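You operate a simulated robot arm through the tools that you are given. There is no shell and no other tool.

You are at the controls of a simulated two-armed robot. One attempt, no reset.

TASK
Take the grey tube with the smallest size on its label from the top of the cream machine and leave it on the top of the small grey cabinet. Press the lower zero button two times. Fetch the jar that says "F 7" from the free end of the dark bench and stand it on the top of the grey mat. Put the tub labelled "clay" from the free end of the dark bench on the middle shelf of the grey shelving and the tub that says "sand" on the shelf under the extruder. Fetch the green-spout squeeze bottle from the gap beside the green stand and stand it on the fourth shelf from the bottom of the blue shelving. Put the white-cap tube from the top of the steel rack on the free end of the dark bench. Press the monitor ch button two times. The order is free. Set down upright: grey tube, jar, green-spout squeeze bottle, white-cap tube.

The check looks at the end state, three seconds after you hand in, the way a careful person would. Anything else that was tipped, shoved, dropped, spilled or broken makes it a failure. A push-on lid holds only when it is set on centred and level and pressed home; a screw cap is set on level and turned clockwise until tight.

THE ROBOT
Two 7-joint arms with three-finger grippers on one trunk, on a base that moves. Base frame: it is fixed to the floor where the robot stands at the start and does not move with it; the origin is under the middle of the robot, x ahead of it, y to its left, z up; the surface under the hand at the start is at about z = 940. Lengths are in mm, angles in degrees, forces in N, time in s.
The left shoulder is at the start at [25, 126, 1316], the right one opposite. With the tool pointing down near the work surface each hand reaches from about 320 to 780 mm from the robot's upright axis, wherever it stands, measured 20 degrees to its own side. Places, roughly: fourth shelf of the blue shelving [-5100, -1900, 1300]; free end of the dark bench [-2300, -1600, 900]; green-spout squeeze bottle [-2500, -1000, 1000]; grey tube [500, 0, 1000]; jar [-2250, -1750, 1000]; lower zero button [600, -100, 1400]; middle shelf of the grey shelving [-5100, -600, 900]; monitor ch button [900, 1200, 1100]; shelf under the extruder (22x76 cm) [-1280, 1540, 460]; top of the grey mat (15x15 cm) [920, -1640, 860]; top of the small grey cabinet (22x24 cm) [720, -1740, 360]; tub [-2250, -1500, 1000]; white-cap tube [1000, 1750, 1000]. Payload 2.94 kg a hand.
The TCP of each hand is the grasp point between the finger pads, 30 mm short of the fingertips. In the tool frame z runs along the fingers and y along their closing line. The gripper opens to 128 mm; its body begins 93 mm behind the TCP.
Orientation is that of the tool frame in the base frame, as a unit quaternion [x, y, z, w]. With the fingers straight down and closing along the base's y, the tool's x points along the base's -x, its y along +y and its z along -z.

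THE INTERFACE
- The arms move only by the tool arm_command. It takes "left_moves", "right_moves" or both (then of equal length, played together; a hand with none holds still); each is a list of rows, each a list of 7 numbers: the turn, a rotation vector about the base's x, y, z in degrees, then the shift along the base's x, y, z in mm, then the finger opening in mm, from 0 to 128. In form: [[ax, ay, az, x, y, z, jaw], ...]. A call has 1 to 20 rows; each row is the pose to reach, as a shift and turn from the pose commanded when the call began. Each row takes 0.2 s and may step no farther than 50 mm and 8.6 degrees from the row before; otherwise, or with a gripper value out of range, the whole call is refused. Where a pose cannot be reached the arm comes as near as it can. A force on the tool above 40 N (or 10 N above the force at the start of the call, whichever is more), or a blocked arm, ends the call early, and 0.2 s more pass. Each finger travels about 84.2 mm/s and halts on what it meets, pressing with about 25 N; the grip force reading is that of the motor and also rises with nothing between the fingers. The clock runs only during rows and for 0.2 s after the last one: add rows that repeat a pose to give the fingers time. The reply holds the time, the measured pose of the TCP, the force on the tool along the base axes, the opening and the grip force, in the units named above and with some noise, with the torque about the TCP (base axes, N m) and any sound that the robot's microphone picked up.
- Cameras (640 x 400 px; columns grow to the right, rows downward): "scene" is now at [125.2, -14, 1522.5]; the picture's right is [-0.16, -0.99, 0.00], its down [-0.22, 0.04, -0.97] and it looks along [0.96, -0.16, -0.23] (base axes); focal length 214 px, centre (320, 200). "left" rides on the left gripper at [69, 15, -120] in its tool frame; the picture's right is [-0.21, 0.98, 0.00], its down [-0.82, -0.18, -0.54] and it looks along [-0.53, -0.12, 0.84] (tool axes); focal length 251 px, centre (320, 200). "right" rides on the right gripper at [69, -15, -120] in its tool frame; the picture's right is [0.21, 0.98, 0.00], its down [-0.82, 0.18, -0.54] and it looks along [-0.53, 0.12, 0.84] (tool axes); focal length 251 px, centre (320, 200).
- get_image(camera): a new picture of that camera. It takes no simulated time.
- slide_trunk(by): moves the trunk up (or, below 0, down) by that many mm; the arms and the scene camera ride with it, the base frame stays. It gives what a move gives, with no picture.
- roll_base(legs): drives the robot by 1 to 6 legs, each [ahead, left, turn to the left] in mm, mm and degrees, along the robot's own axes; the way and the turn of a leg run together, so that a leg with both is an arc; at most 1500 mm and 180 degrees a leg. The arms and the cameras ride along, it lands a little off, and it stops where it bumps. It gives what a move gives.
- turn_head(pan, tilt): turns the head with the scene camera to pan (to the left, within 80 degrees either way) and tilt (down, from -29 to 69), counted from straight ahead of the robot (the tilt from the chest, where the trunk bows). It gives what a move gives.
- pixel_to_xyz(camera, pixels): for up to 12 pixels [column, row] of the newest picture of that camera ("zoom" is the newest enlarged one), the place [x, y, z] in the base frame of the surface seen there, good to about 3 mm. It takes no simulated time.
- inspect(camera, box): a new picture of the part [left, top, right, bottom] of that camera's present view, enlarged. It takes no simulated time.
- finish_job(): hands the job in; it is judged then, once.

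Unless the task says otherwise, let go and move clear before handing in.

The tools are called by a JSON object that holds its "name" and its "arguments". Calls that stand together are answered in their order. arm_command: Moves the arms, as the interface text tells. Its arguments: {"type":"object","properties":{"left_moves":{"type":"array"},"right_moves":{"type":"array"}},"required":[]} The other tools are called the same way: slide_trunk (by) moves the trunk up or down; roll_base (legs) drives the base; turn_head (pan, tilt) turns the head that bears the scene camera; get_image (camera) takes a picture; pixel_to_xyz (camera, pixels) gives the place of the surface under pixels of a picture; inspect (camera, box) takes an enlarged picture of a part of a camera's view; finish_job () hands the job in.

At the start:

```text
time_s: 0.0
left_position: [470.6, 128.9, 1468.0]
left_tool_rot: [0.0, 1.0, 0.0, -0.001]
left_force: [-0.2, 0.7, -0.3]
left_wrist_torque: [0.0, 0.01, 0.0]
left_width: 128.0
left_grasp_force: 0.1
right_position: [310.0, -131.8, 1539.1]
right_tool_rot: [0.0, 1.0, 0.0, 0.0]
right_force: [-0.7, 0.7, 0.1]
right_wrist_torque: [-0.01, 0.02, -0.04]
right_width: 128.1
right_grasp_force: 0.0
trunk travel left (down, up): [-522.0, 25.0]
robot x, y, heading: [-2.4, -4.3, -0.1]
head pan, tilt (commanded): [-9.3, 13.0]
```

scene: 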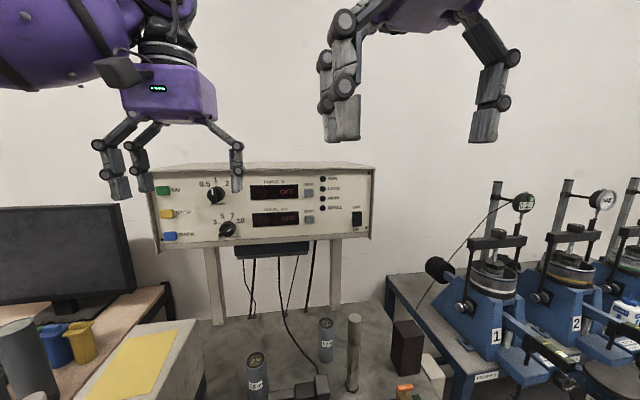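
right: 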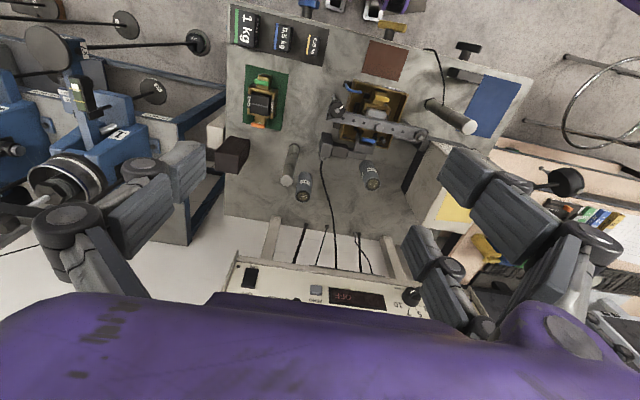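
left: 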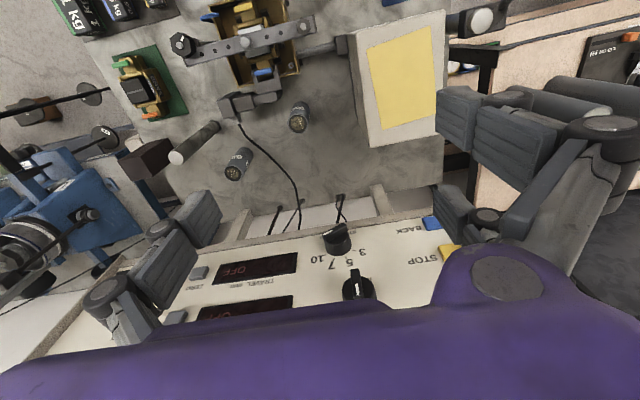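

The scene shows the cream control unit with two displays and zero buttons, and two grey tubes on the marble-like table at about (257,370) and (326,330). I'll look closer first.

{"name": "get_image", "arguments": {"camera": "scene"}}

{"name": "inspect", "arguments": {"camera": "scene", "box": [140, 150, 390, 270]}}

{"name": "inspect", "arguments": {"camera": "scene", "box": [200, 290, 400, 400]}}

```text
taken
```

scene: 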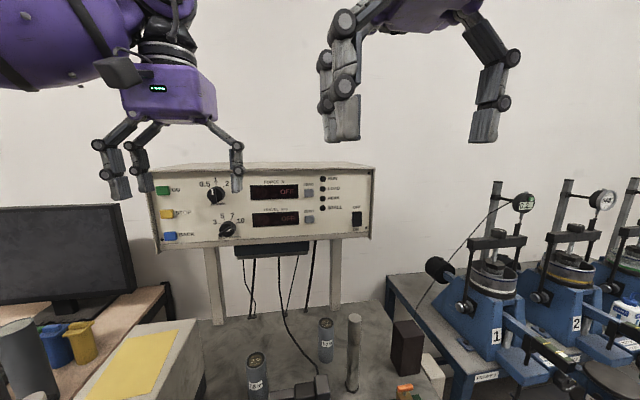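

```text
2.56 times, centred on (265, 210) of scene
```

zoom: 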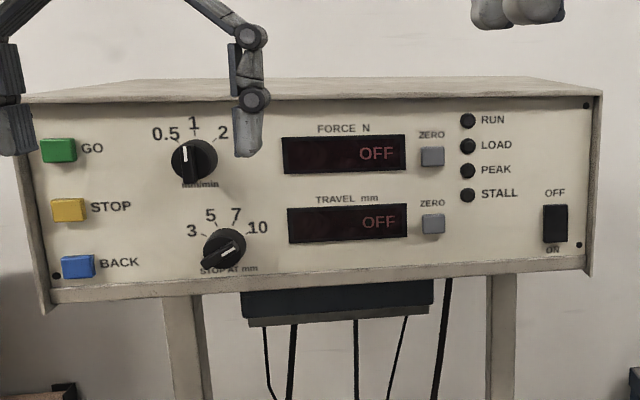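

```text
3.20 times, centred on (300, 345) of scene
```

zoom: 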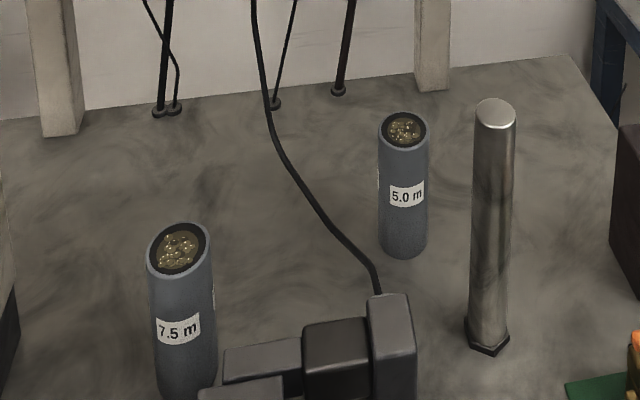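

Two tubes read "5.0 m" and "7.5 m". I'll tilt the head down to see the rest of the machine's top and anything else.

{"name": "turn_head", "arguments": {"pan": 0, "tilt": 45}}

{"name": "get_image", "arguments": {"camera": "scene"}}

```text
time_s: 1.0
left_position: [471.4, 128.3, 1467.7]
left_tool_rot: [0.001, 1.0, 0.001, 0.0]
left_force: [-0.1, 0.8, -0.3]
left_wrist_torque: [0.03, 0.02, 0.02]
left_width: 127.9
left_grasp_force: 0.0
right_position: [311.0, -132.3, 1539.0]
right_tool_rot: [0.001, 1.0, 0.0, 0.001]
right_force: [0.0, -0.2, 0.1]
right_wrist_torque: [-0.02, 0.02, 0.02]
right_width: 128.1
right_grasp_force: 0.0
trunk travel left (down, up): [-522.0, 25.0]
robot x, y, heading: [-1.2, 2.1, 0.0]
head pan, tilt (commanded): [0.0, 45.0]
```

```text
taken
```

scene: 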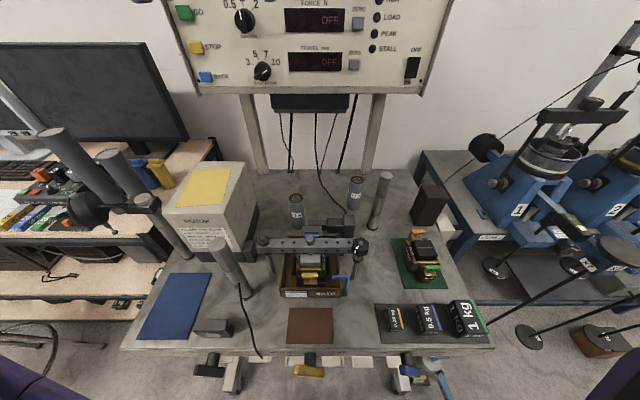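

{"name": "inspect", "arguments": {"camera": "scene", "box": [120, 150, 500, 390]}}

{"name": "inspect", "arguments": {"camera": "scene", "box": [240, 160, 440, 290]}}

{"name": "pixel_to_xyz", "arguments": {"camera": "scene", "pixels": [[296, 199], [355, 181], [385, 178], [300, 228], [355, 214], [354, 65], [356, 66], [358, 22], [340, 200], [300, 250]]}}

```text
1.67 times, centred on (310, 270) of scene
```

zoom: 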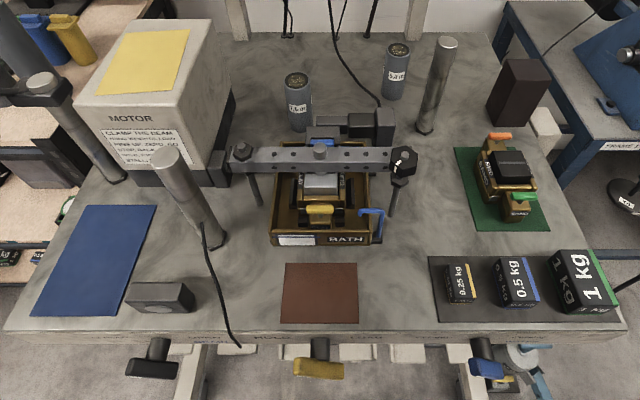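

```text
3.08 times, centred on (340, 225) of scene
```

zoom: 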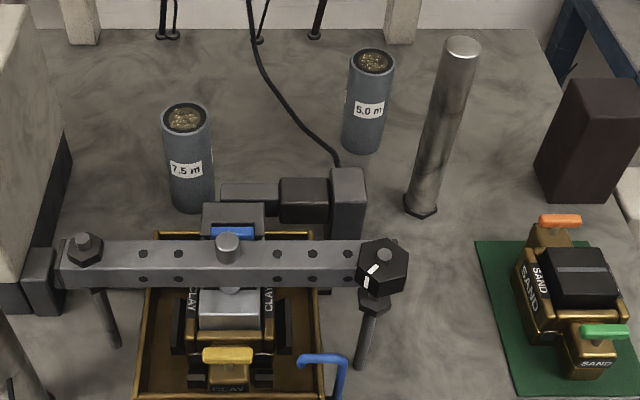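

```text
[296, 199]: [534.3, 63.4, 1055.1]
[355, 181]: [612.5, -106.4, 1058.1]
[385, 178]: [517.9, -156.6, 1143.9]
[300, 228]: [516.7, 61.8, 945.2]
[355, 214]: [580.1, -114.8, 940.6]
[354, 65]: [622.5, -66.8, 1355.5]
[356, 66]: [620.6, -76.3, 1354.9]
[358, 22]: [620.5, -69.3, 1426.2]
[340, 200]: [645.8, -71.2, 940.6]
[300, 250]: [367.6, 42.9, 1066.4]
```

Only two tubes are visible, and "5.0 m" at about [600,-110] is the smaller. I'll map the obstacles around it (post, load cell, panel bottom) before choosing an approach.

{"name": "pixel_to_xyz", "arguments": {"camera": "scene", "pixels": [[376, 228], [388, 172], [350, 222], [345, 218], [312, 222], [361, 180], [349, 179], [430, 190], [425, 225], [310, 103], [310, 88], [322, 242]]}}

{"name": "inspect", "arguments": {"camera": "right", "box": [200, 60, 480, 240]}}

{"name": "inspect", "arguments": {"camera": "left", "box": [150, 0, 450, 240]}}

```text
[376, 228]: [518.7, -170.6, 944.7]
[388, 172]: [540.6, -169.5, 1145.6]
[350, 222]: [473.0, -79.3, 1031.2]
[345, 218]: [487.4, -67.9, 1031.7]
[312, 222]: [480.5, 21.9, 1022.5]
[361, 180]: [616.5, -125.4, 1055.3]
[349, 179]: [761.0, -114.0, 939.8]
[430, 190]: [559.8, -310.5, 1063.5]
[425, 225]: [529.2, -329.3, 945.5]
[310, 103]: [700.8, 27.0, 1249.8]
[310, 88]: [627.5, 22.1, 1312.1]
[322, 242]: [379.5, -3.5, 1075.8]
```

```text
2.22 times, centred on (340, 150) of right
```

zoom: 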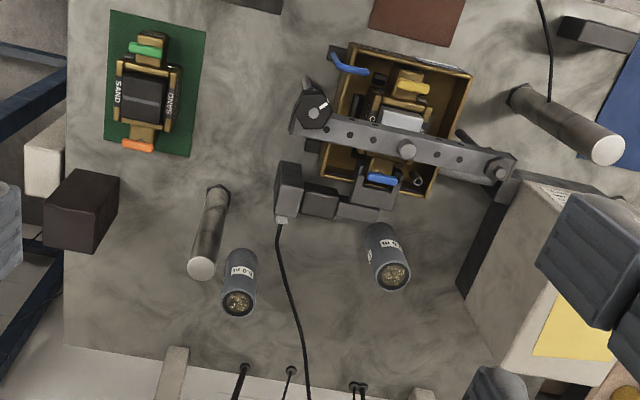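

```text
1.67 times, centred on (300, 120) of left
```

zoom: 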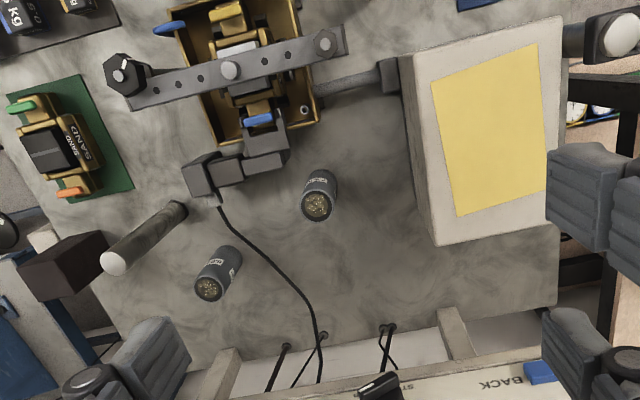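

Next I need the cable's path near the tube, since it runs between the two tubes. I'll probe it with an enlarged view.

{"name": "inspect", "arguments": {"camera": "scene", "box": [290, 80, 410, 240]}}

```text
2.50 times, centred on (350, 160) of scene
```

zoom: 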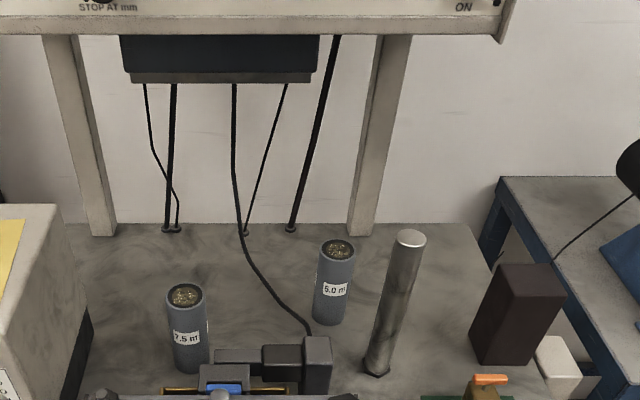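

{"name": "pixel_to_xyz", "arguments": {"camera": "zoom", "pixels": [[234, 110], [235, 170], [239, 220], [250, 257], [271, 292], [290, 312], [305, 331], [338, 250], [326, 250], [350, 250], [332, 318], [411, 236]]}}

{"name": "pixel_to_xyz", "arguments": {"camera": "zoom", "pixels": [[377, 372], [362, 373], [391, 371], [150, 60], [300, 60], [300, 38], [220, 82], [480, 30], [60, 30], [370, 50], [383, 150], [330, 345]]}}

```text
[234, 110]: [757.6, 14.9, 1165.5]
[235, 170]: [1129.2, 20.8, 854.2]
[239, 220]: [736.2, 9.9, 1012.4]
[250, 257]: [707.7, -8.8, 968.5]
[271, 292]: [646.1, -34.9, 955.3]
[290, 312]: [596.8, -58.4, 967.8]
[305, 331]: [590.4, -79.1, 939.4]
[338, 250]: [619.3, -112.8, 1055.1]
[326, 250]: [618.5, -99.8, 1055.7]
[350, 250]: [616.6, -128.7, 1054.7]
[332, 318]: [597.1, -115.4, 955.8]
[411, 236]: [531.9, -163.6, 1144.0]
```

```text
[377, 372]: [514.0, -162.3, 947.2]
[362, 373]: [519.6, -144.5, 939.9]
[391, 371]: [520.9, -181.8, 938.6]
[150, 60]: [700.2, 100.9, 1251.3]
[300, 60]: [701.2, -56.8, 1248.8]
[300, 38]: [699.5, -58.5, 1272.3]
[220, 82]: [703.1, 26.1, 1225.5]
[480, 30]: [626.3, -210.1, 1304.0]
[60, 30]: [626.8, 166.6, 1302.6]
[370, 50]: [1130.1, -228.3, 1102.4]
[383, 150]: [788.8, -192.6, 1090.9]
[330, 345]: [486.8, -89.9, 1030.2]
```

The tube centre is about [616,-114], top z≈1057, and the post at [533,-164] reaches 1145. First I'll press the lower zero button with the right hand, turning it forward and closing it on the way to a staging point.

{"name": "arm_command", "arguments": {"right_moves": [[0, -8.2, 0, 14, 3, -13, 0], [0, -16.4, 0, 28, 6, -26, 0], [0, -24.6, 0, 42, 9, -38, 0], [0, -32.8, 0, 56, 12, -51, 0], [0, -41, 0, 70, 15, -64, 0], [0, -49.2, 0, 84, 18, -77, 0], [0, -57.4, 0, 98, 21, -89, 0], [0, -65.6, 0, 112, 24, -102, 0], [0, -73.8, 0, 126, 27, -115, 0], [0, -82, 0, 140, 30, -127, 0], [0, -90, 0, 154, 32, -139, 0]]}}

{"name": "turn_head", "arguments": {"pan": -5, "tilt": 20}}

{"name": "get_image", "arguments": {"camera": "scene"}}

{"name": "get_image", "arguments": {"camera": "right"}}

```text
time_s: 3.4
left_position: [473.9, 132.6, 1465.6]
left_tool_rot: [-0.001, 1.0, 0.0, -0.001]
left_force: [0.4, 0.3, 0.3]
left_wrist_torque: [-0.09, -0.03, -0.01]
left_width: 128.0
left_grasp_force: 0.0
right_position: [495.5, -93.0, 1412.3]
right_tool_rot: [-0.003, 0.703, 0.001, 0.711]
right_force: [3.2, -2.0, -12.9]
right_wrist_torque: [0.03, -1.14, 0.25]
right_width: 0.0
right_grasp_force: 3.0
right hand out of reach, approached as far as the arm can: row 9, 10, 11
trunk travel left (down, up): [-522.0, 25.0]
robot x, y, heading: [1.2, 2.4, 0.0]
head pan, tilt (commanded): [0.0, 45.0]
```

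```text
time_s: 4.3
left_position: [469.9, 130.6, 1467.8]
left_tool_rot: [0.0, 1.0, 0.0, 0.001]
left_force: [-0.6, 1.5, 0.6]
left_wrist_torque: [-0.03, -0.05, 0.02]
left_width: 127.9
left_grasp_force: 0.1
right_position: [490.5, -92.3, 1425.0]
right_tool_rot: [-0.003, 0.696, 0.004, 0.718]
right_force: [-0.9, 1.4, -0.5]
right_wrist_torque: [-0.02, 0.03, -0.03]
right_width: 0.0
right_grasp_force: 3.4
trunk travel left (down, up): [-522.0, 25.0]
robot x, y, heading: [-0.8, -2.9, 0.1]
head pan, tilt (commanded): [-5.0, 20.0]
```

```text
taken
```

scene: 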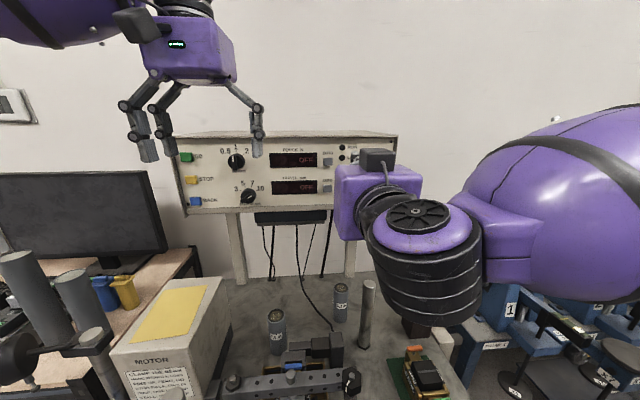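

```text
taken
```

right: 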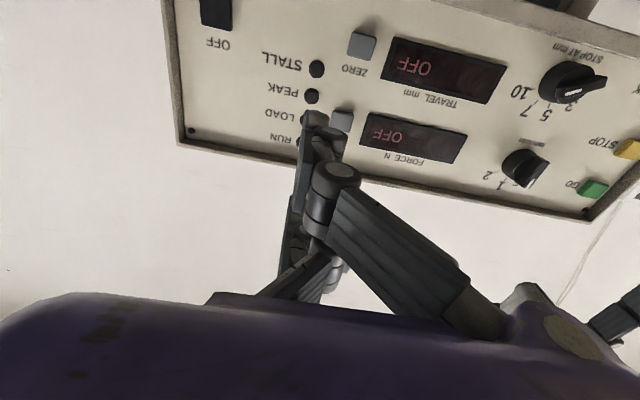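

The right hand now points forward (closed), and its wrist camera shows the panel upside down with the fingertips near (315,115). I'll zoom in to understand the fingertip geometry.

{"name": "inspect", "arguments": {"camera": "right", "box": [240, 0, 480, 300]}}

{"name": "inspect", "arguments": {"camera": "scene", "box": [280, 130, 480, 260]}}

{"name": "pixel_to_xyz", "arguments": {"camera": "right", "pixels": [[362, 46], [344, 118], [313, 118], [325, 135], [340, 175], [300, 240], [316, 68], [400, 60], [295, 180]]}}

```text
1.33 times, centred on (360, 150) of right
```

zoom: 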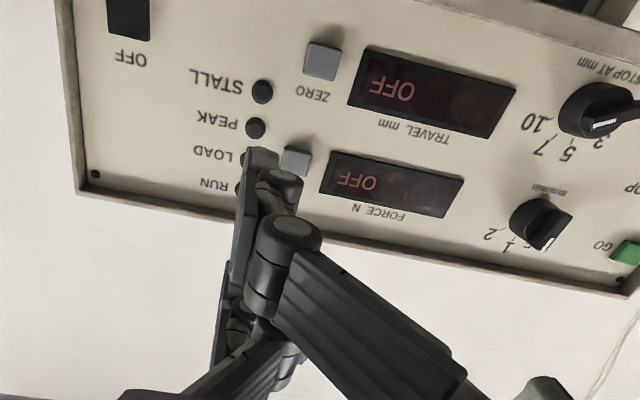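

```text
3.08 times, centred on (380, 195) of scene
```

zoom: 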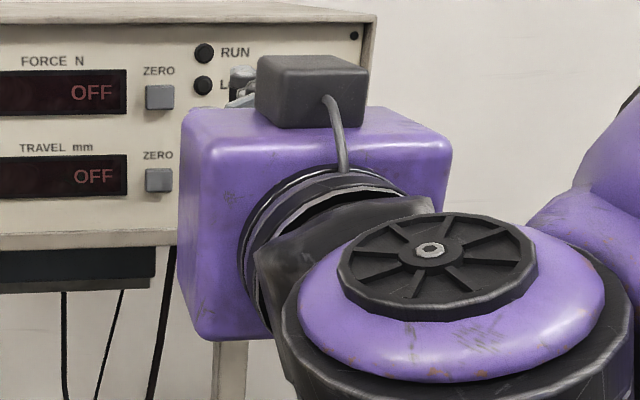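

```text
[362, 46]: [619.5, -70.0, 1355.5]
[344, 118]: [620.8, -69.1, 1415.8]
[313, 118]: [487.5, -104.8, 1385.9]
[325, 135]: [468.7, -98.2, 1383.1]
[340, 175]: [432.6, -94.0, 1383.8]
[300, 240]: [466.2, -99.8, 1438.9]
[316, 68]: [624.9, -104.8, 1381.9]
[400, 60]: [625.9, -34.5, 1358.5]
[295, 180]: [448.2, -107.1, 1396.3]
```

Two fingertips are spaced about ±28 mm in tool x, so I'll press with one leading fingertip by tilting the hand up. I need to back the base up for that, so first I survey the surroundings.

{"name": "turn_head", "arguments": {"pan": 80, "tilt": 30}}

{"name": "get_image", "arguments": {"camera": "scene"}}

{"name": "turn_head", "arguments": {"pan": -80, "tilt": 30}}

{"name": "get_image", "arguments": {"camera": "scene"}}

{"name": "turn_head", "arguments": {"pan": 40, "tilt": 30}}

{"name": "get_image", "arguments": {"camera": "scene"}}

{"name": "turn_head", "arguments": {"pan": -40, "tilt": 30}}

{"name": "get_image", "arguments": {"camera": "scene"}}

```text
time_s: 5.8
left_position: [471.9, 129.2, 1468.1]
left_tool_rot: [0.0, 1.0, 0.0, 0.001]
left_force: [0.1, -0.3, -0.2]
left_wrist_torque: [0.02, 0.05, 0.02]
left_width: 128.2
left_grasp_force: 0.1
right_position: [490.8, -93.0, 1425.5]
right_tool_rot: [-0.003, 0.696, 0.005, 0.718]
right_force: [-0.1, 0.6, -0.2]
right_wrist_torque: [0.0, 0.0, -0.06]
right_width: 0.0
right_grasp_force: 3.0
trunk travel left (down, up): [-522.0, 25.0]
robot x, y, heading: [0.6, 0.0, -0.1]
head pan, tilt (commanded): [80.0, 30.0]
```

```text
taken
```

scene: 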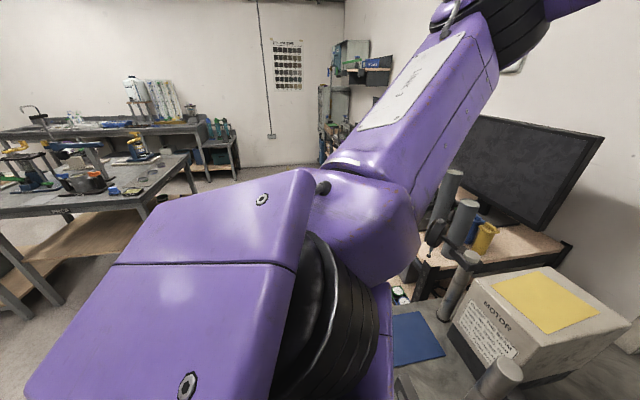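

```text
time_s: 8.3
left_position: [471.1, 129.8, 1468.8]
left_tool_rot: [0.0, 1.0, 0.0, -0.001]
left_force: [-0.3, -0.8, -0.1]
left_wrist_torque: [0.0, -0.02, 0.0]
left_width: 127.9
left_grasp_force: 0.0
right_position: [490.3, -93.4, 1424.3]
right_tool_rot: [-0.002, 0.697, 0.003, 0.718]
right_force: [0.6, 0.5, 0.1]
right_wrist_torque: [0.03, 0.01, 0.0]
right_width: 0.0
right_grasp_force: 2.3
trunk travel left (down, up): [-522.0, 25.0]
robot x, y, heading: [-2.7, -1.7, 0.0]
head pan, tilt (commanded): [-80.0, 30.0]
```

```text
taken
```

scene: 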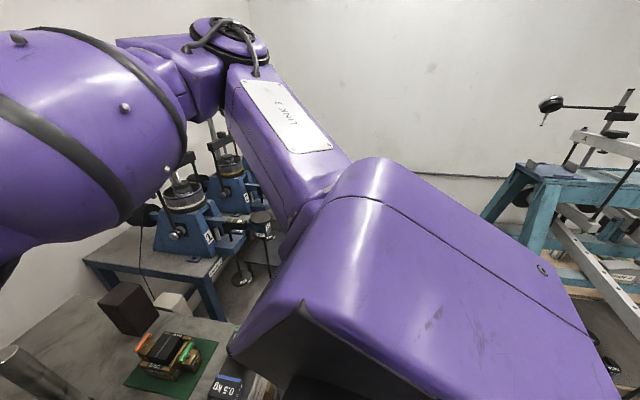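

```text
time_s: 10.3
left_position: [471.6, 128.6, 1467.6]
left_tool_rot: [-0.001, 1.0, 0.0, 0.0]
left_force: [0.1, -0.1, -0.3]
left_wrist_torque: [0.01, 0.01, -0.04]
left_width: 127.9
left_grasp_force: 0.1
right_position: [490.9, -93.3, 1423.1]
right_tool_rot: [-0.002, 0.696, 0.004, 0.718]
right_force: [0.4, -0.1, -0.2]
right_wrist_torque: [0.01, -0.02, 0.01]
right_width: 0.0
right_grasp_force: 3.3
trunk travel left (down, up): [-522.0, 25.0]
robot x, y, heading: [-2.4, -2.1, -0.1]
head pan, tilt (commanded): [40.0, 30.0]
```

```text
taken
```

scene: 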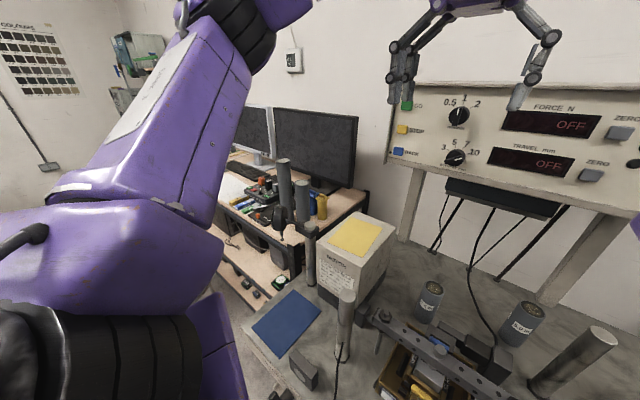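

```text
time_s: 11.8
left_position: [471.3, 130.0, 1468.1]
left_tool_rot: [0.001, 1.0, 0.0, 0.0]
left_force: [-0.4, 0.1, -0.4]
left_wrist_torque: [0.01, 0.02, 0.0]
left_width: 127.8
left_grasp_force: 0.0
right_position: [491.5, -92.8, 1424.4]
right_tool_rot: [-0.003, 0.697, 0.004, 0.717]
right_force: [0.1, -0.6, 0.5]
right_wrist_torque: [0.03, -0.02, -0.02]
right_width: 0.0
right_grasp_force: 2.6
trunk travel left (down, up): [-522.0, 25.0]
robot x, y, heading: [1.9, 2.4, 0.1]
head pan, tilt (commanded): [-40.0, 30.0]
```

```text
taken
```

scene: 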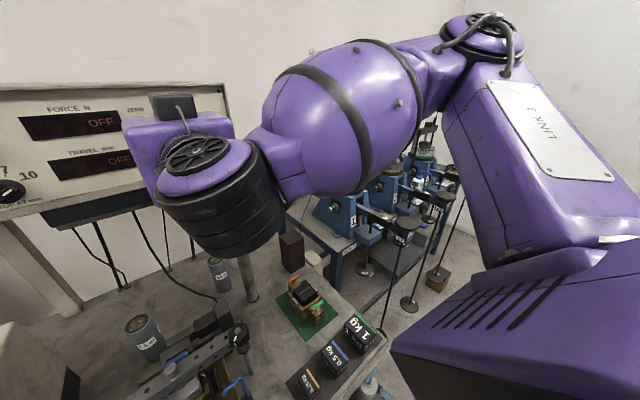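

I'll measure how far the island bench behind-left and the frames on the right are before backing up.

{"name": "turn_head", "arguments": {"pan": 80, "tilt": 20}}

{"name": "get_image", "arguments": {"camera": "scene"}}

{"name": "pixel_to_xyz", "arguments": {"camera": "scene", "pixels": [[10, 240], [100, 235], [160, 210], [190, 190], [40, 330], [150, 160], [210, 150], [240, 200], [5, 300], [340, 100], [20, 380], [265, 90]]}}

```text
time_s: 13.8
left_position: [470.8, 129.8, 1469.1]
left_tool_rot: [0.0, 1.0, 0.001, 0.0]
left_force: [-0.3, -0.9, -0.3]
left_wrist_torque: [-0.02, 0.01, 0.02]
left_width: 127.8
left_grasp_force: 0.0
right_position: [490.5, -92.4, 1424.8]
right_tool_rot: [-0.003, 0.697, 0.005, 0.718]
right_force: [-0.2, 0.2, -0.6]
right_wrist_torque: [0.02, -0.03, -0.01]
right_width: 0.0
right_grasp_force: 3.4
trunk travel left (down, up): [-522.0, 25.0]
robot x, y, heading: [-3.8, -0.2, 0.0]
head pan, tilt (commanded): [80.0, 20.0]
```

```text
taken
```

scene: 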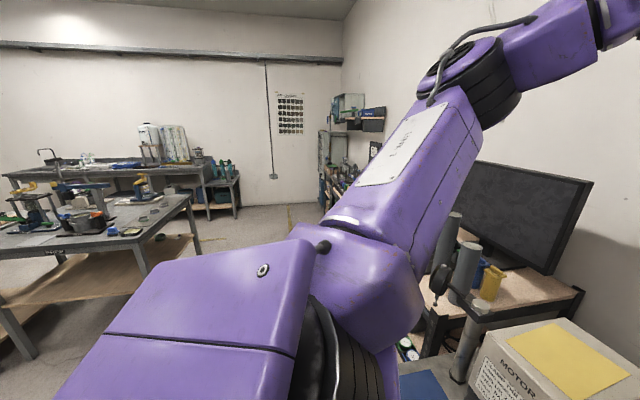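

```text
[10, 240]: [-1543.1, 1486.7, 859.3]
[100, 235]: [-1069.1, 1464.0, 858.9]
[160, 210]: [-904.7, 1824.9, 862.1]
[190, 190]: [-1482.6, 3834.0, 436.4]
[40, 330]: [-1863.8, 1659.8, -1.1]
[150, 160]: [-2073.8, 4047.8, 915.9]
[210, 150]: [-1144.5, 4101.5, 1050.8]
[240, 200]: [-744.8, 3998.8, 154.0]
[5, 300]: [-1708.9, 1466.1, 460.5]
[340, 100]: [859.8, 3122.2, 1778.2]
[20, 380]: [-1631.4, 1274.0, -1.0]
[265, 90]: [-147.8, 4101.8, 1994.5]
```

The island is at y>1460, well away, so backing 220 mm is safe.

{"name": "roll_base", "arguments": {"legs": [[-220, 0, 0]]}}

{"name": "turn_head", "arguments": {"pan": -5, "tilt": 20}}

{"name": "get_image", "arguments": {"camera": "scene"}}

```text
time_s: 15.5
left_position: [254.1, 131.4, 1466.2]
left_tool_rot: [-0.004, 1.0, 0.0, -0.001]
left_force: [1.2, -0.9, -0.1]
left_wrist_torque: [-0.01, 0.02, -0.03]
left_width: 127.6
left_grasp_force: 0.2
right_position: [277.7, -95.6, 1408.2]
right_tool_rot: [-0.002, 0.708, 0.002, 0.706]
right_force: [-0.4, 0.2, -0.4]
right_wrist_torque: [0.02, -0.01, -0.02]
right_width: 0.2
right_grasp_force: 3.2
trunk travel left (down, up): [-522.0, 25.0]
robot x, y, heading: [-219.9, 1.8, 0.3]
head pan, tilt (commanded): [80.0, 20.0]
```

```text
time_s: 17.1
left_position: [252.9, 130.2, 1467.6]
left_tool_rot: [-0.003, 1.0, 0.0, 0.0]
left_force: [0.2, 0.6, 0.3]
left_wrist_torque: [0.03, 0.02, 0.03]
left_width: 128.1
left_grasp_force: 0.1
right_position: [275.8, -95.7, 1411.7]
right_tool_rot: [-0.001, 0.707, 0.001, 0.707]
right_force: [0.3, -0.1, -0.2]
right_wrist_torque: [0.02, -0.01, -0.01]
right_width: 0.0
right_grasp_force: 2.6
trunk travel left (down, up): [-522.0, 25.0]
robot x, y, heading: [-220.3, 2.3, 0.1]
head pan, tilt (commanded): [-5.0, 20.0]
```

```text
taken
```

scene: 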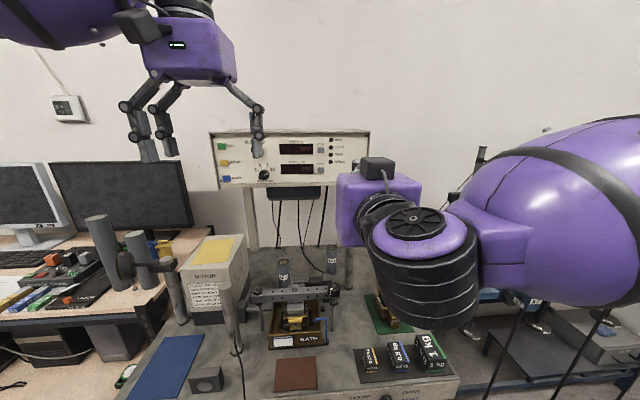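

Now I'll move the right hand forward to a staging point in front of the panel while tilting it up 30°, so its lower fingertip leads.

{"name": "arm_command", "arguments": {"right_moves": [[0, -6, 0, 35, 3, -12, 0], [0, -12, 0, 70, 6, -24, 0], [0, -18, 0, 105, 9, -36, 0], [0, -24, 0, 140, 12, -48, 0], [0, -30, 0, 175, 15, -60, 0], [0, -30, 0, 210, 18, -60, 0], [0, -30, 0, 230, 20, -60, 0]]}}

{"name": "get_image", "arguments": {"camera": "right"}}

{"name": "get_image", "arguments": {"camera": "scene"}}

```text
time_s: 18.7
left_position: [252.0, 131.8, 1467.7]
left_tool_rot: [-0.002, 1.0, 0.0, 0.001]
left_force: [0.0, 0.5, 0.3]
left_wrist_torque: [0.03, -0.03, -0.01]
left_width: 128.0
left_grasp_force: 0.0
right_position: [325.4, -104.9, 1498.5]
right_tool_rot: [0.008, 0.611, -0.006, 0.792]
right_force: [-0.2, 0.2, -0.9]
right_wrist_torque: [0.0, 0.01, 0.01]
right_width: 0.0
right_grasp_force: 3.2
right hand out of reach, approached as far as the arm can: row 1, 2, 3, 4, 5, 6, 7
trunk travel left (down, up): [-522.0, 25.0]
robot x, y, heading: [-218.2, 0.2, 0.1]
head pan, tilt (commanded): [-5.0, 20.0]
```

```text
taken
```

right: 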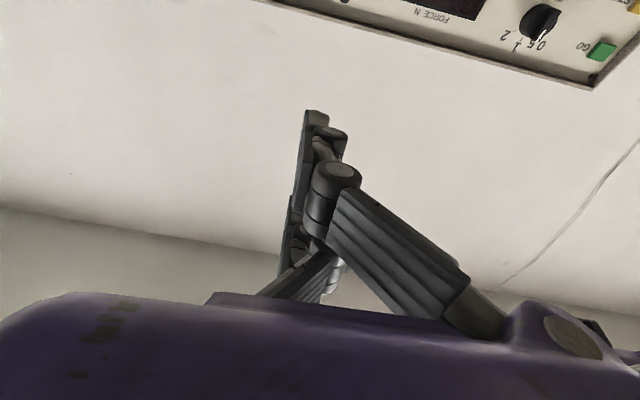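

```text
taken
```

scene: 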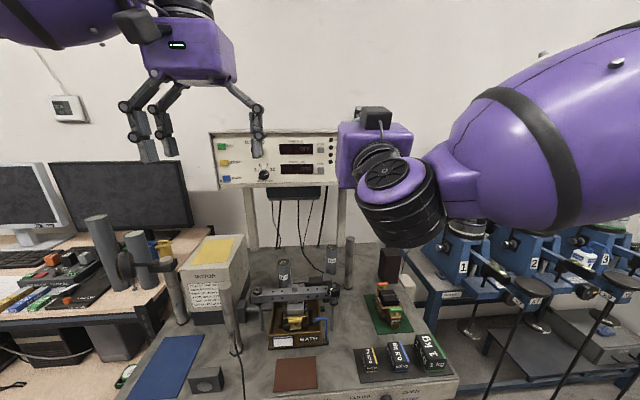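

The upward tilt hit the arm's wrist limit, so instead I'll tilt the hand 45° down, letting the far (upper) fingertip lead. I'll rotate back first and see what reference pose the controller uses.

{"name": "arm_command", "arguments": {"right_moves": [[0, 8, 0, 0, 0, 0, 0], [0, 16, 0, 0, 0, 0, 0], [0, 24, 0, 0, 0, 0, 0], [0, 32, 0, 0, 0, 0, 0], [0, 40, 0, 0, 0, 0, 0], [0, 48, 0, 0, 0, 0, 0], [0, 56, 0, 0, 0, 0, 0], [0, 60, 0, 0, 0, 0, 0]]}}

{"name": "get_image", "arguments": {"camera": "right"}}

{"name": "get_image", "arguments": {"camera": "scene"}}

```text
time_s: 20.5
left_position: [253.4, 131.4, 1467.1]
left_tool_rot: [-0.002, 1.0, 0.0, -0.001]
left_force: [-0.2, -0.4, 0.5]
left_wrist_torque: [0.02, 0.01, 0.0]
left_width: 128.0
left_grasp_force: 0.0
right_position: [325.2, -111.1, 1489.8]
right_tool_rot: [0.004, 0.925, -0.009, 0.38]
right_force: [0.0, 0.1, 0.0]
right_wrist_torque: [0.04, -0.01, 0.0]
right_width: 0.0
right_grasp_force: 3.3
trunk travel left (down, up): [-522.0, 25.0]
robot x, y, heading: [-218.4, -1.3, 0.2]
head pan, tilt (commanded): [-5.0, 20.0]
```

```text
taken
```

right: 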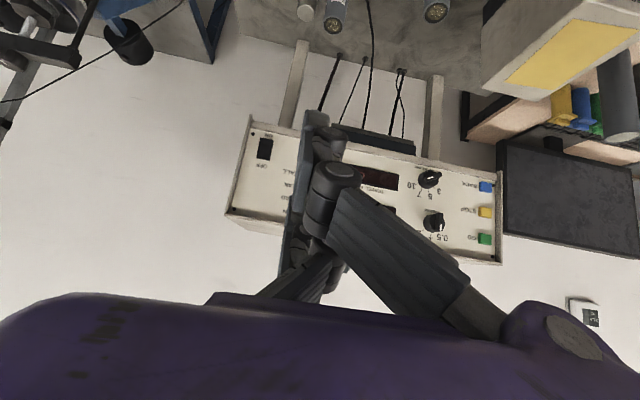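

```text
taken
```

scene: 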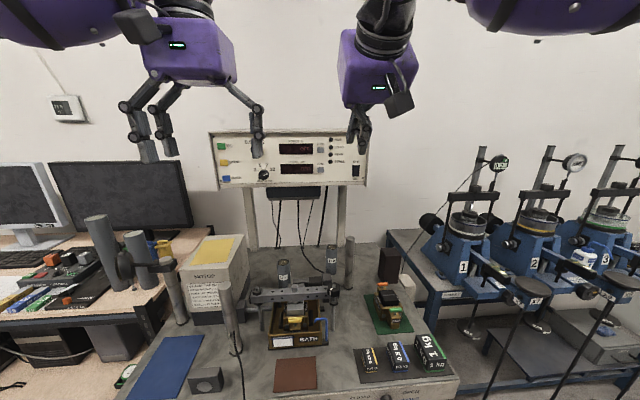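

The reference is the reached pose. The hand is now 45° down; let me zoom in on its fingers to identify which tip leads.

{"name": "inspect", "arguments": {"camera": "scene", "box": [320, 60, 440, 170]}}

{"name": "inspect", "arguments": {"camera": "right", "box": [250, 90, 400, 310]}}

{"name": "inspect", "arguments": {"camera": "left", "box": [0, 0, 640, 400]}}

```text
3.64 times, centred on (380, 115) of scene
```

zoom: 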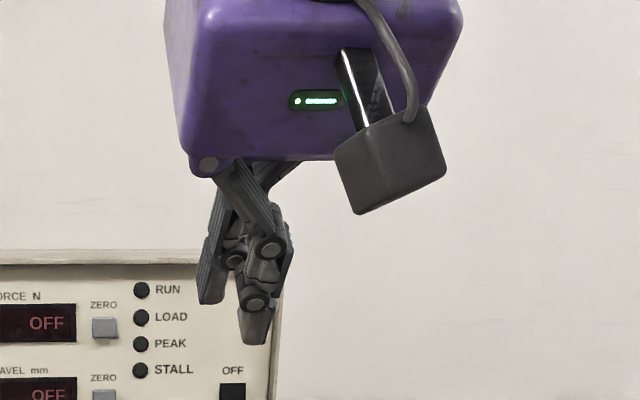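

```text
1.82 times, centred on (325, 200) of right
```

zoom: 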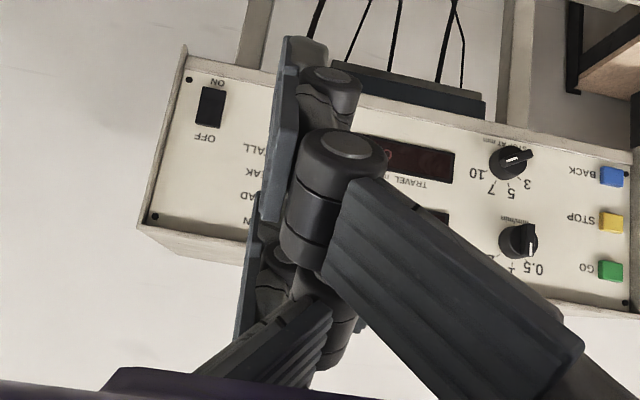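

```text
1.00 times, centred on (320, 200) of left (not enlarged: the box is as wide or as high as the picture)
```

zoom: 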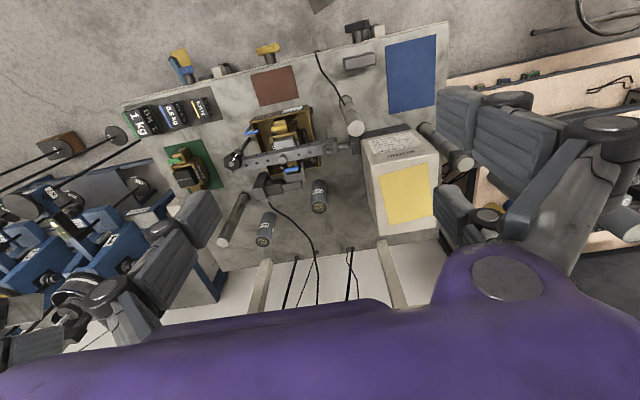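

I'll get 3D points on the two visible fingertips (scene pixels about (350,141) and (362,151)).

{"name": "inspect", "arguments": {"camera": "scene", "box": [340, 105, 375, 160]}}

```text
7.27 times, centred on (358, 132) of scene
```

zoom: 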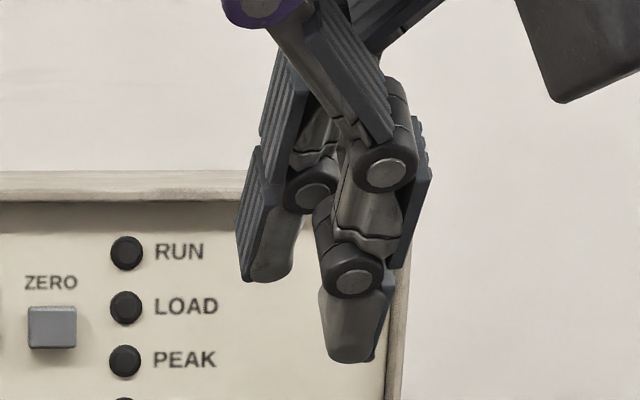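

{"name": "pixel_to_xyz", "arguments": {"camera": "zoom", "pixels": [[345, 355], [330, 320], [372, 350], [350, 275], [385, 170], [265, 275], [245, 265], [290, 265], [275, 240], [255, 160], [410, 240], [300, 190]]}}

```text
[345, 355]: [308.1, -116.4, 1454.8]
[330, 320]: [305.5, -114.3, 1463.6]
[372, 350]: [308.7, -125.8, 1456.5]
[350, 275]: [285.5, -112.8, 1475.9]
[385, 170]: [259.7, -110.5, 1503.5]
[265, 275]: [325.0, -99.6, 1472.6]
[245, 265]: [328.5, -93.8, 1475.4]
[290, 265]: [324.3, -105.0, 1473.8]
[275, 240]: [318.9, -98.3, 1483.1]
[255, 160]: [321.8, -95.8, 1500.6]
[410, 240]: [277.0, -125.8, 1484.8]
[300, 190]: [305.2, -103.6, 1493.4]
```

The third (far) fingertip's corner leads the TCP by about [+37,-5,+17]. I'll stage the TCP at [545,-65,1340] in front of the lower zero button.

{"name": "arm_command", "arguments": {"right_moves": [[0, 0, 0, 37, 8, -25, 0], [0, 0, 0, 74, 16, -50, 0], [0, 0, 0, 111, 24, -75, 0], [0, 0, 0, 148, 32, -100, 0], [0, 0, 0, 185, 40, -125, 0], [0, 0, 0, 215, 44, -150, 0], [0, 0, 0, 215, 44, -150, 0]]}}

{"name": "get_image", "arguments": {"camera": "right"}}

{"name": "inspect", "arguments": {"camera": "scene", "box": [260, 90, 400, 220]}}

```text
time_s: 22.1
left_position: [252.0, 132.0, 1467.8]
left_tool_rot: [-0.003, 1.0, 0.0, 0.0]
left_force: [-0.1, 0.4, -0.8]
left_wrist_torque: [-0.03, -0.05, -0.01]
left_width: 127.8
left_grasp_force: 0.1
right_position: [433.2, -152.6, 1349.5]
right_tool_rot: [0.003, 0.925, -0.009, 0.381]
right_force: [-0.9, 0.0, 0.5]
right_wrist_torque: [-0.02, 0.0, 0.02]
right_width: 0.0
right_grasp_force: 2.9
right hand out of reach, approached as far as the arm can: row 1, 2, 3, 4, 5, 6, 7
trunk travel left (down, up): [-522.0, 25.0]
robot x, y, heading: [-219.4, 0.8, 0.2]
head pan, tilt (commanded): [-5.0, 20.0]
```

```text
taken
```

right: 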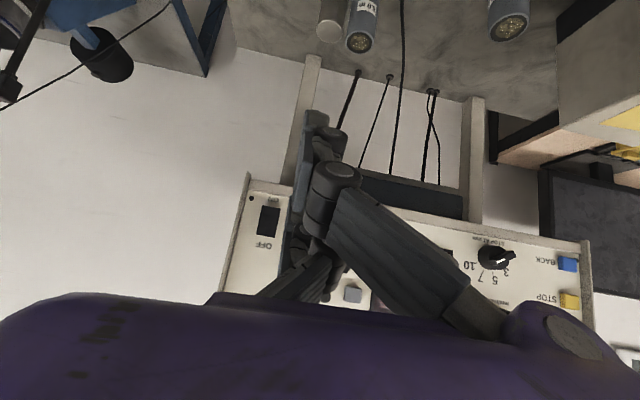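

```text
3.08 times, centred on (330, 155) of scene
```

zoom: 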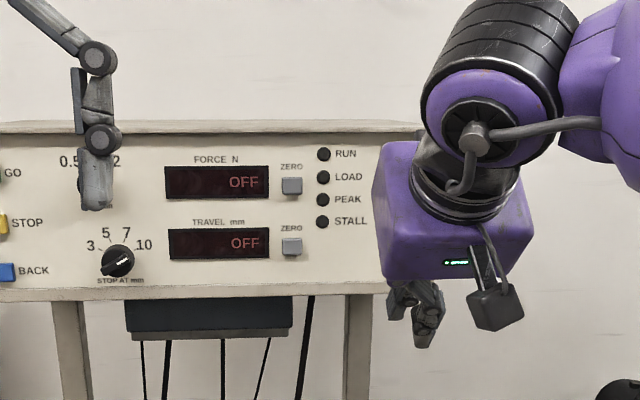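

The right arm hit its limit reaching across to its left. I'll pull the hand back, then place the robot forward-left so the button lies in the right arm's natural sector.

{"name": "arm_command", "arguments": {"right_moves": [[0, 0, 0, -40, 0, 20, 0], [0, 0, 0, -80, 0, 40, 0], [0, 0, 0, -120, 0, 60, 0], [0, 0, 0, -150, -20, 70, 0]]}}

{"name": "roll_base", "arguments": {"legs": [[0, 150, 0], [150, 0, 0]]}}

{"name": "get_image", "arguments": {"camera": "scene"}}

```text
time_s: 23.1
left_position: [250.7, 130.5, 1469.5]
left_tool_rot: [-0.003, 1.0, 0.002, 0.0]
left_force: [0.3, 1.0, -0.4]
left_wrist_torque: [0.03, -0.02, 0.0]
left_width: 128.0
left_grasp_force: 0.0
right_position: [282.8, -175.5, 1417.8]
right_tool_rot: [0.004, 0.924, -0.008, 0.381]
right_force: [-0.6, -0.1, -0.9]
right_wrist_torque: [0.06, -0.01, 0.0]
right_width: 0.0
right_grasp_force: 2.6
trunk travel left (down, up): [-522.0, 25.0]
robot x, y, heading: [-219.2, -1.3, -0.0]
head pan, tilt (commanded): [-5.0, 20.0]
```

```text
time_s: 26.1
left_position: [398.2, 283.1, 1470.9]
left_tool_rot: [-0.001, 1.0, 0.0, 0.001]
left_force: [-0.2, 0.3, 0.3]
left_wrist_torque: [0.0, -0.04, 0.0]
left_width: 127.9
left_grasp_force: 0.1
right_position: [432.0, -23.4, 1420.9]
right_tool_rot: [0.004, 0.924, -0.009, 0.383]
right_force: [-0.4, 1.1, -0.8]
right_wrist_torque: [-0.02, -0.01, 0.02]
right_width: 0.0
right_grasp_force: 2.9
trunk travel left (down, up): [-522.0, 25.0]
robot x, y, heading: [-65.9, 149.1, 0.3]
head pan, tilt (commanded): [-5.0, 20.0]
```

```text
taken
```

scene: 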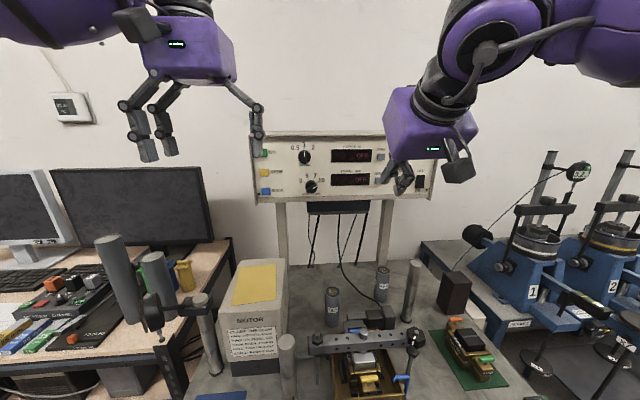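

Now move the right hand to the staging point [545,-65,1340].

{"name": "arm_command", "arguments": {"right_moves": [[0, 0, 0, 25, -12, -25, 0], [0, 0, 0, 50, -24, -50, 0], [0, 0, 0, 80, -36, -75, 0], [0, 0, 0, 110, -42, -83, 0], [0, 0, 0, 110, -42, -83, 0]]}}

{"name": "get_image", "arguments": {"camera": "right"}}

{"name": "inspect", "arguments": {"camera": "scene", "box": [320, 100, 460, 220]}}

```text
time_s: 27.3
left_position: [400.5, 280.3, 1469.5]
left_tool_rot: [-0.002, 1.0, 0.0, 0.0]
left_force: [-0.2, 0.1, 0.0]
left_wrist_torque: [0.0, -0.05, 0.0]
left_width: 127.9
left_grasp_force: 0.0
right_position: [542.8, -62.9, 1337.7]
right_tool_rot: [0.004, 0.925, -0.009, 0.381]
right_force: [-0.8, 0.9, 0.7]
right_wrist_torque: [0.0, -0.04, -0.02]
right_width: 0.0
right_grasp_force: 3.0
trunk travel left (down, up): [-522.0, 25.0]
robot x, y, heading: [-66.8, 152.0, 0.4]
head pan, tilt (commanded): [-5.0, 20.0]
```

```text
taken
```

right: 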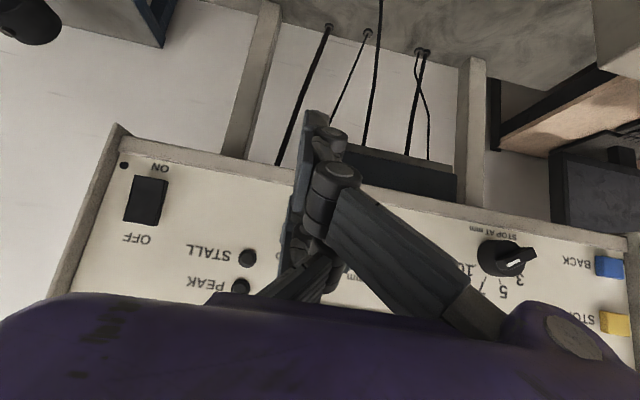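

```text
3.33 times, centred on (390, 160) of scene
```

zoom: 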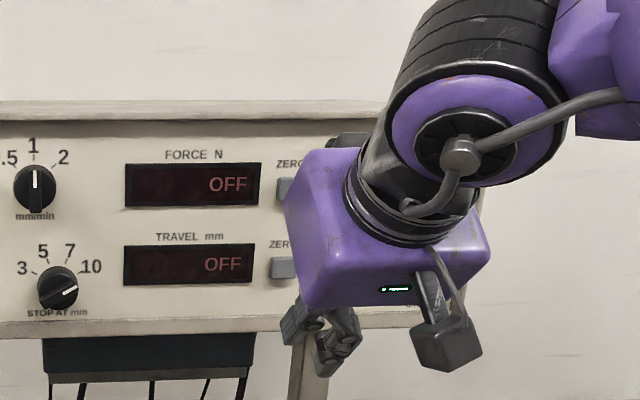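

Tip is staged in front of the button. I'll advance slowly along +x in small steps and watch force and sound.

{"name": "arm_command", "arguments": {"right_moves": [[0, 0, 0, 10, 0, 0, 0], [0, 0, 0, 20, 0, 0, 0], [0, 0, 0, 26, 0, 0, 0], [0, 0, 0, 30, 0, 0, 0], [0, 0, 0, 32, 0, 0, 0]]}}

{"name": "get_image", "arguments": {"camera": "right"}}

{"name": "inspect", "arguments": {"camera": "scene", "box": [340, 130, 430, 210]}}

```text
time_s: 28.5
left_position: [402.4, 282.4, 1468.1]
left_tool_rot: [-0.002, 1.0, 0.0, -0.001]
left_force: [-0.1, -0.6, -0.4]
left_wrist_torque: [0.0, -0.02, -0.01]
left_width: 128.1
left_grasp_force: 0.1
right_position: [576.5, -64.0, 1336.6]
right_tool_rot: [0.003, 0.925, -0.009, 0.381]
right_force: [0.0, -1.1, 0.3]
right_wrist_torque: [-0.02, -0.01, 0.0]
right_width: 0.0
right_grasp_force: 2.9
trunk travel left (down, up): [-522.0, 25.0]
robot x, y, heading: [-64.7, 147.7, 0.4]
head pan, tilt (commanded): [-5.0, 20.0]
```

```text
taken
```

right: 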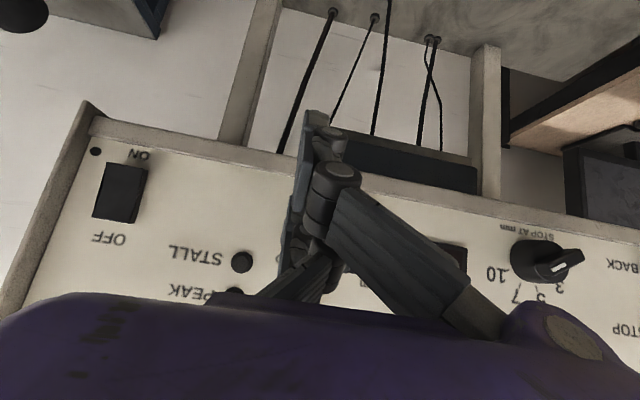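

```text
5.00 times, centred on (385, 170) of scene
```

zoom: 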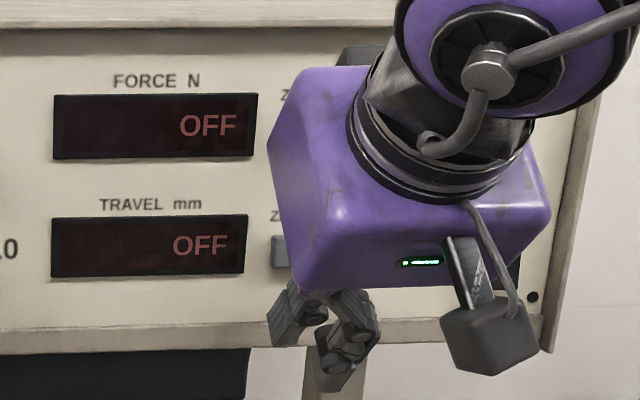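

No contact yet (force ≈0). Continue advancing in 3 mm steps.

{"name": "arm_command", "arguments": {"right_moves": [[0, 0, 0, 3, 0, 0, 0], [0, 0, 0, 6, 0, 0, 0], [0, 0, 0, 8, 0, 0, 0], [0, 0, 0, 10, 0, 0, 0]]}}

```text
time_s: 29.5
left_position: [400.9, 283.5, 1468.2]
left_tool_rot: [-0.002, 1.0, 0.0, 0.001]
left_force: [-0.2, 0.0, -0.1]
left_wrist_torque: [0.02, -0.02, 0.0]
left_width: 128.0
left_grasp_force: 0.1
right_position: [586.4, -63.2, 1336.5]
right_tool_rot: [0.004, 0.925, -0.009, 0.381]
right_force: [-3.7, -1.3, -0.5]
right_wrist_torque: [0.03, -0.01, -0.06]
right_width: 0.0
right_grasp_force: 3.0
trunk travel left (down, up): [-522.0, 25.0]
robot x, y, heading: [-65.5, 149.6, 0.1]
head pan, tilt (commanded): [-5.0, 20.0]
heard: click
```

A click sounded with 3.7 N at x=586. I'll check what is being touched before retracting.

{"name": "inspect", "arguments": {"camera": "scene", "box": [340, 130, 430, 210]}}

{"name": "arm_command", "arguments": {"right_moves": [[0, 0, 0, -5, 0, 0, 0], [0, 0, 0, -10, 0, 0, 0], [0, 0, 0, -15, 0, 0, 0]]}}

{"name": "inspect", "arguments": {"camera": "scene", "box": [340, 130, 430, 210]}}

```text
5.00 times, centred on (385, 170) of scene
```

zoom: 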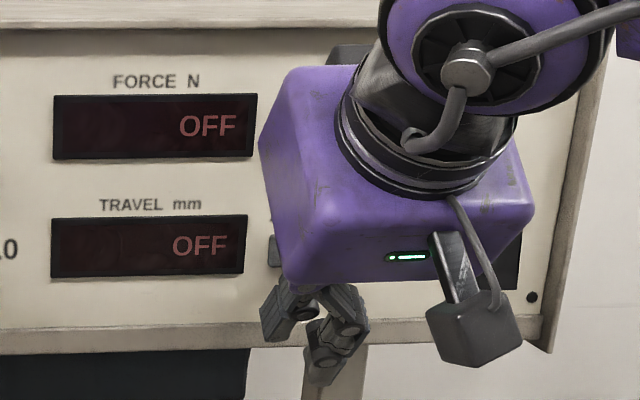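

```text
time_s: 30.3
left_position: [402.0, 283.4, 1468.0]
left_tool_rot: [-0.002, 1.0, 0.0, 0.0]
left_force: [0.2, -0.8, 0.0]
left_wrist_torque: [0.02, 0.0, -0.01]
left_width: 128.1
left_grasp_force: 0.1
right_position: [572.3, -62.6, 1335.9]
right_tool_rot: [0.003, 0.924, -0.008, 0.381]
right_force: [-0.4, 0.1, -0.5]
right_wrist_torque: [0.02, 0.0, -0.02]
right_width: 0.0
right_grasp_force: 3.0
trunk travel left (down, up): [-522.0, 25.0]
robot x, y, heading: [-69.8, 151.0, 0.3]
head pan, tilt (commanded): [-5.0, 20.0]
```

```text
5.00 times, centred on (385, 170) of scene
```

zoom: 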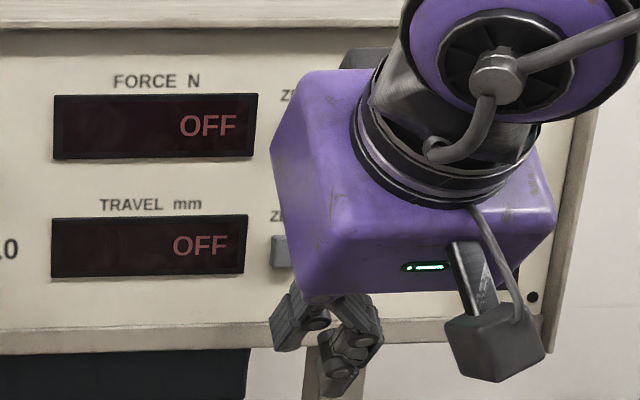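

Retracting gave no extra click. Now the second press with the same advance.

{"name": "arm_command", "arguments": {"right_moves": [[0, 0, 0, 5, 0, 0, 0], [0, 0, 0, 10, 0, 0, 0], [0, 0, 0, 13, 0, 0, 0], [0, 0, 0, 15, 0, 0, 0]]}}

```text
time_s: 31.3
left_position: [402.5, 282.8, 1468.4]
left_tool_rot: [-0.002, 1.0, 0.0, 0.0]
left_force: [0.7, 0.2, -0.1]
left_wrist_torque: [-0.01, 0.03, 0.01]
left_width: 128.1
left_grasp_force: 0.0
right_position: [586.2, -63.1, 1336.7]
right_tool_rot: [0.004, 0.924, -0.009, 0.381]
right_force: [-3.3, -1.0, -2.1]
right_wrist_torque: [0.03, 0.03, -0.07]
right_width: 0.0
right_grasp_force: 3.3
trunk travel left (down, up): [-522.0, 25.0]
robot x, y, heading: [-70.1, 154.3, 0.3]
head pan, tilt (commanded): [-5.0, 20.0]
heard: click
```

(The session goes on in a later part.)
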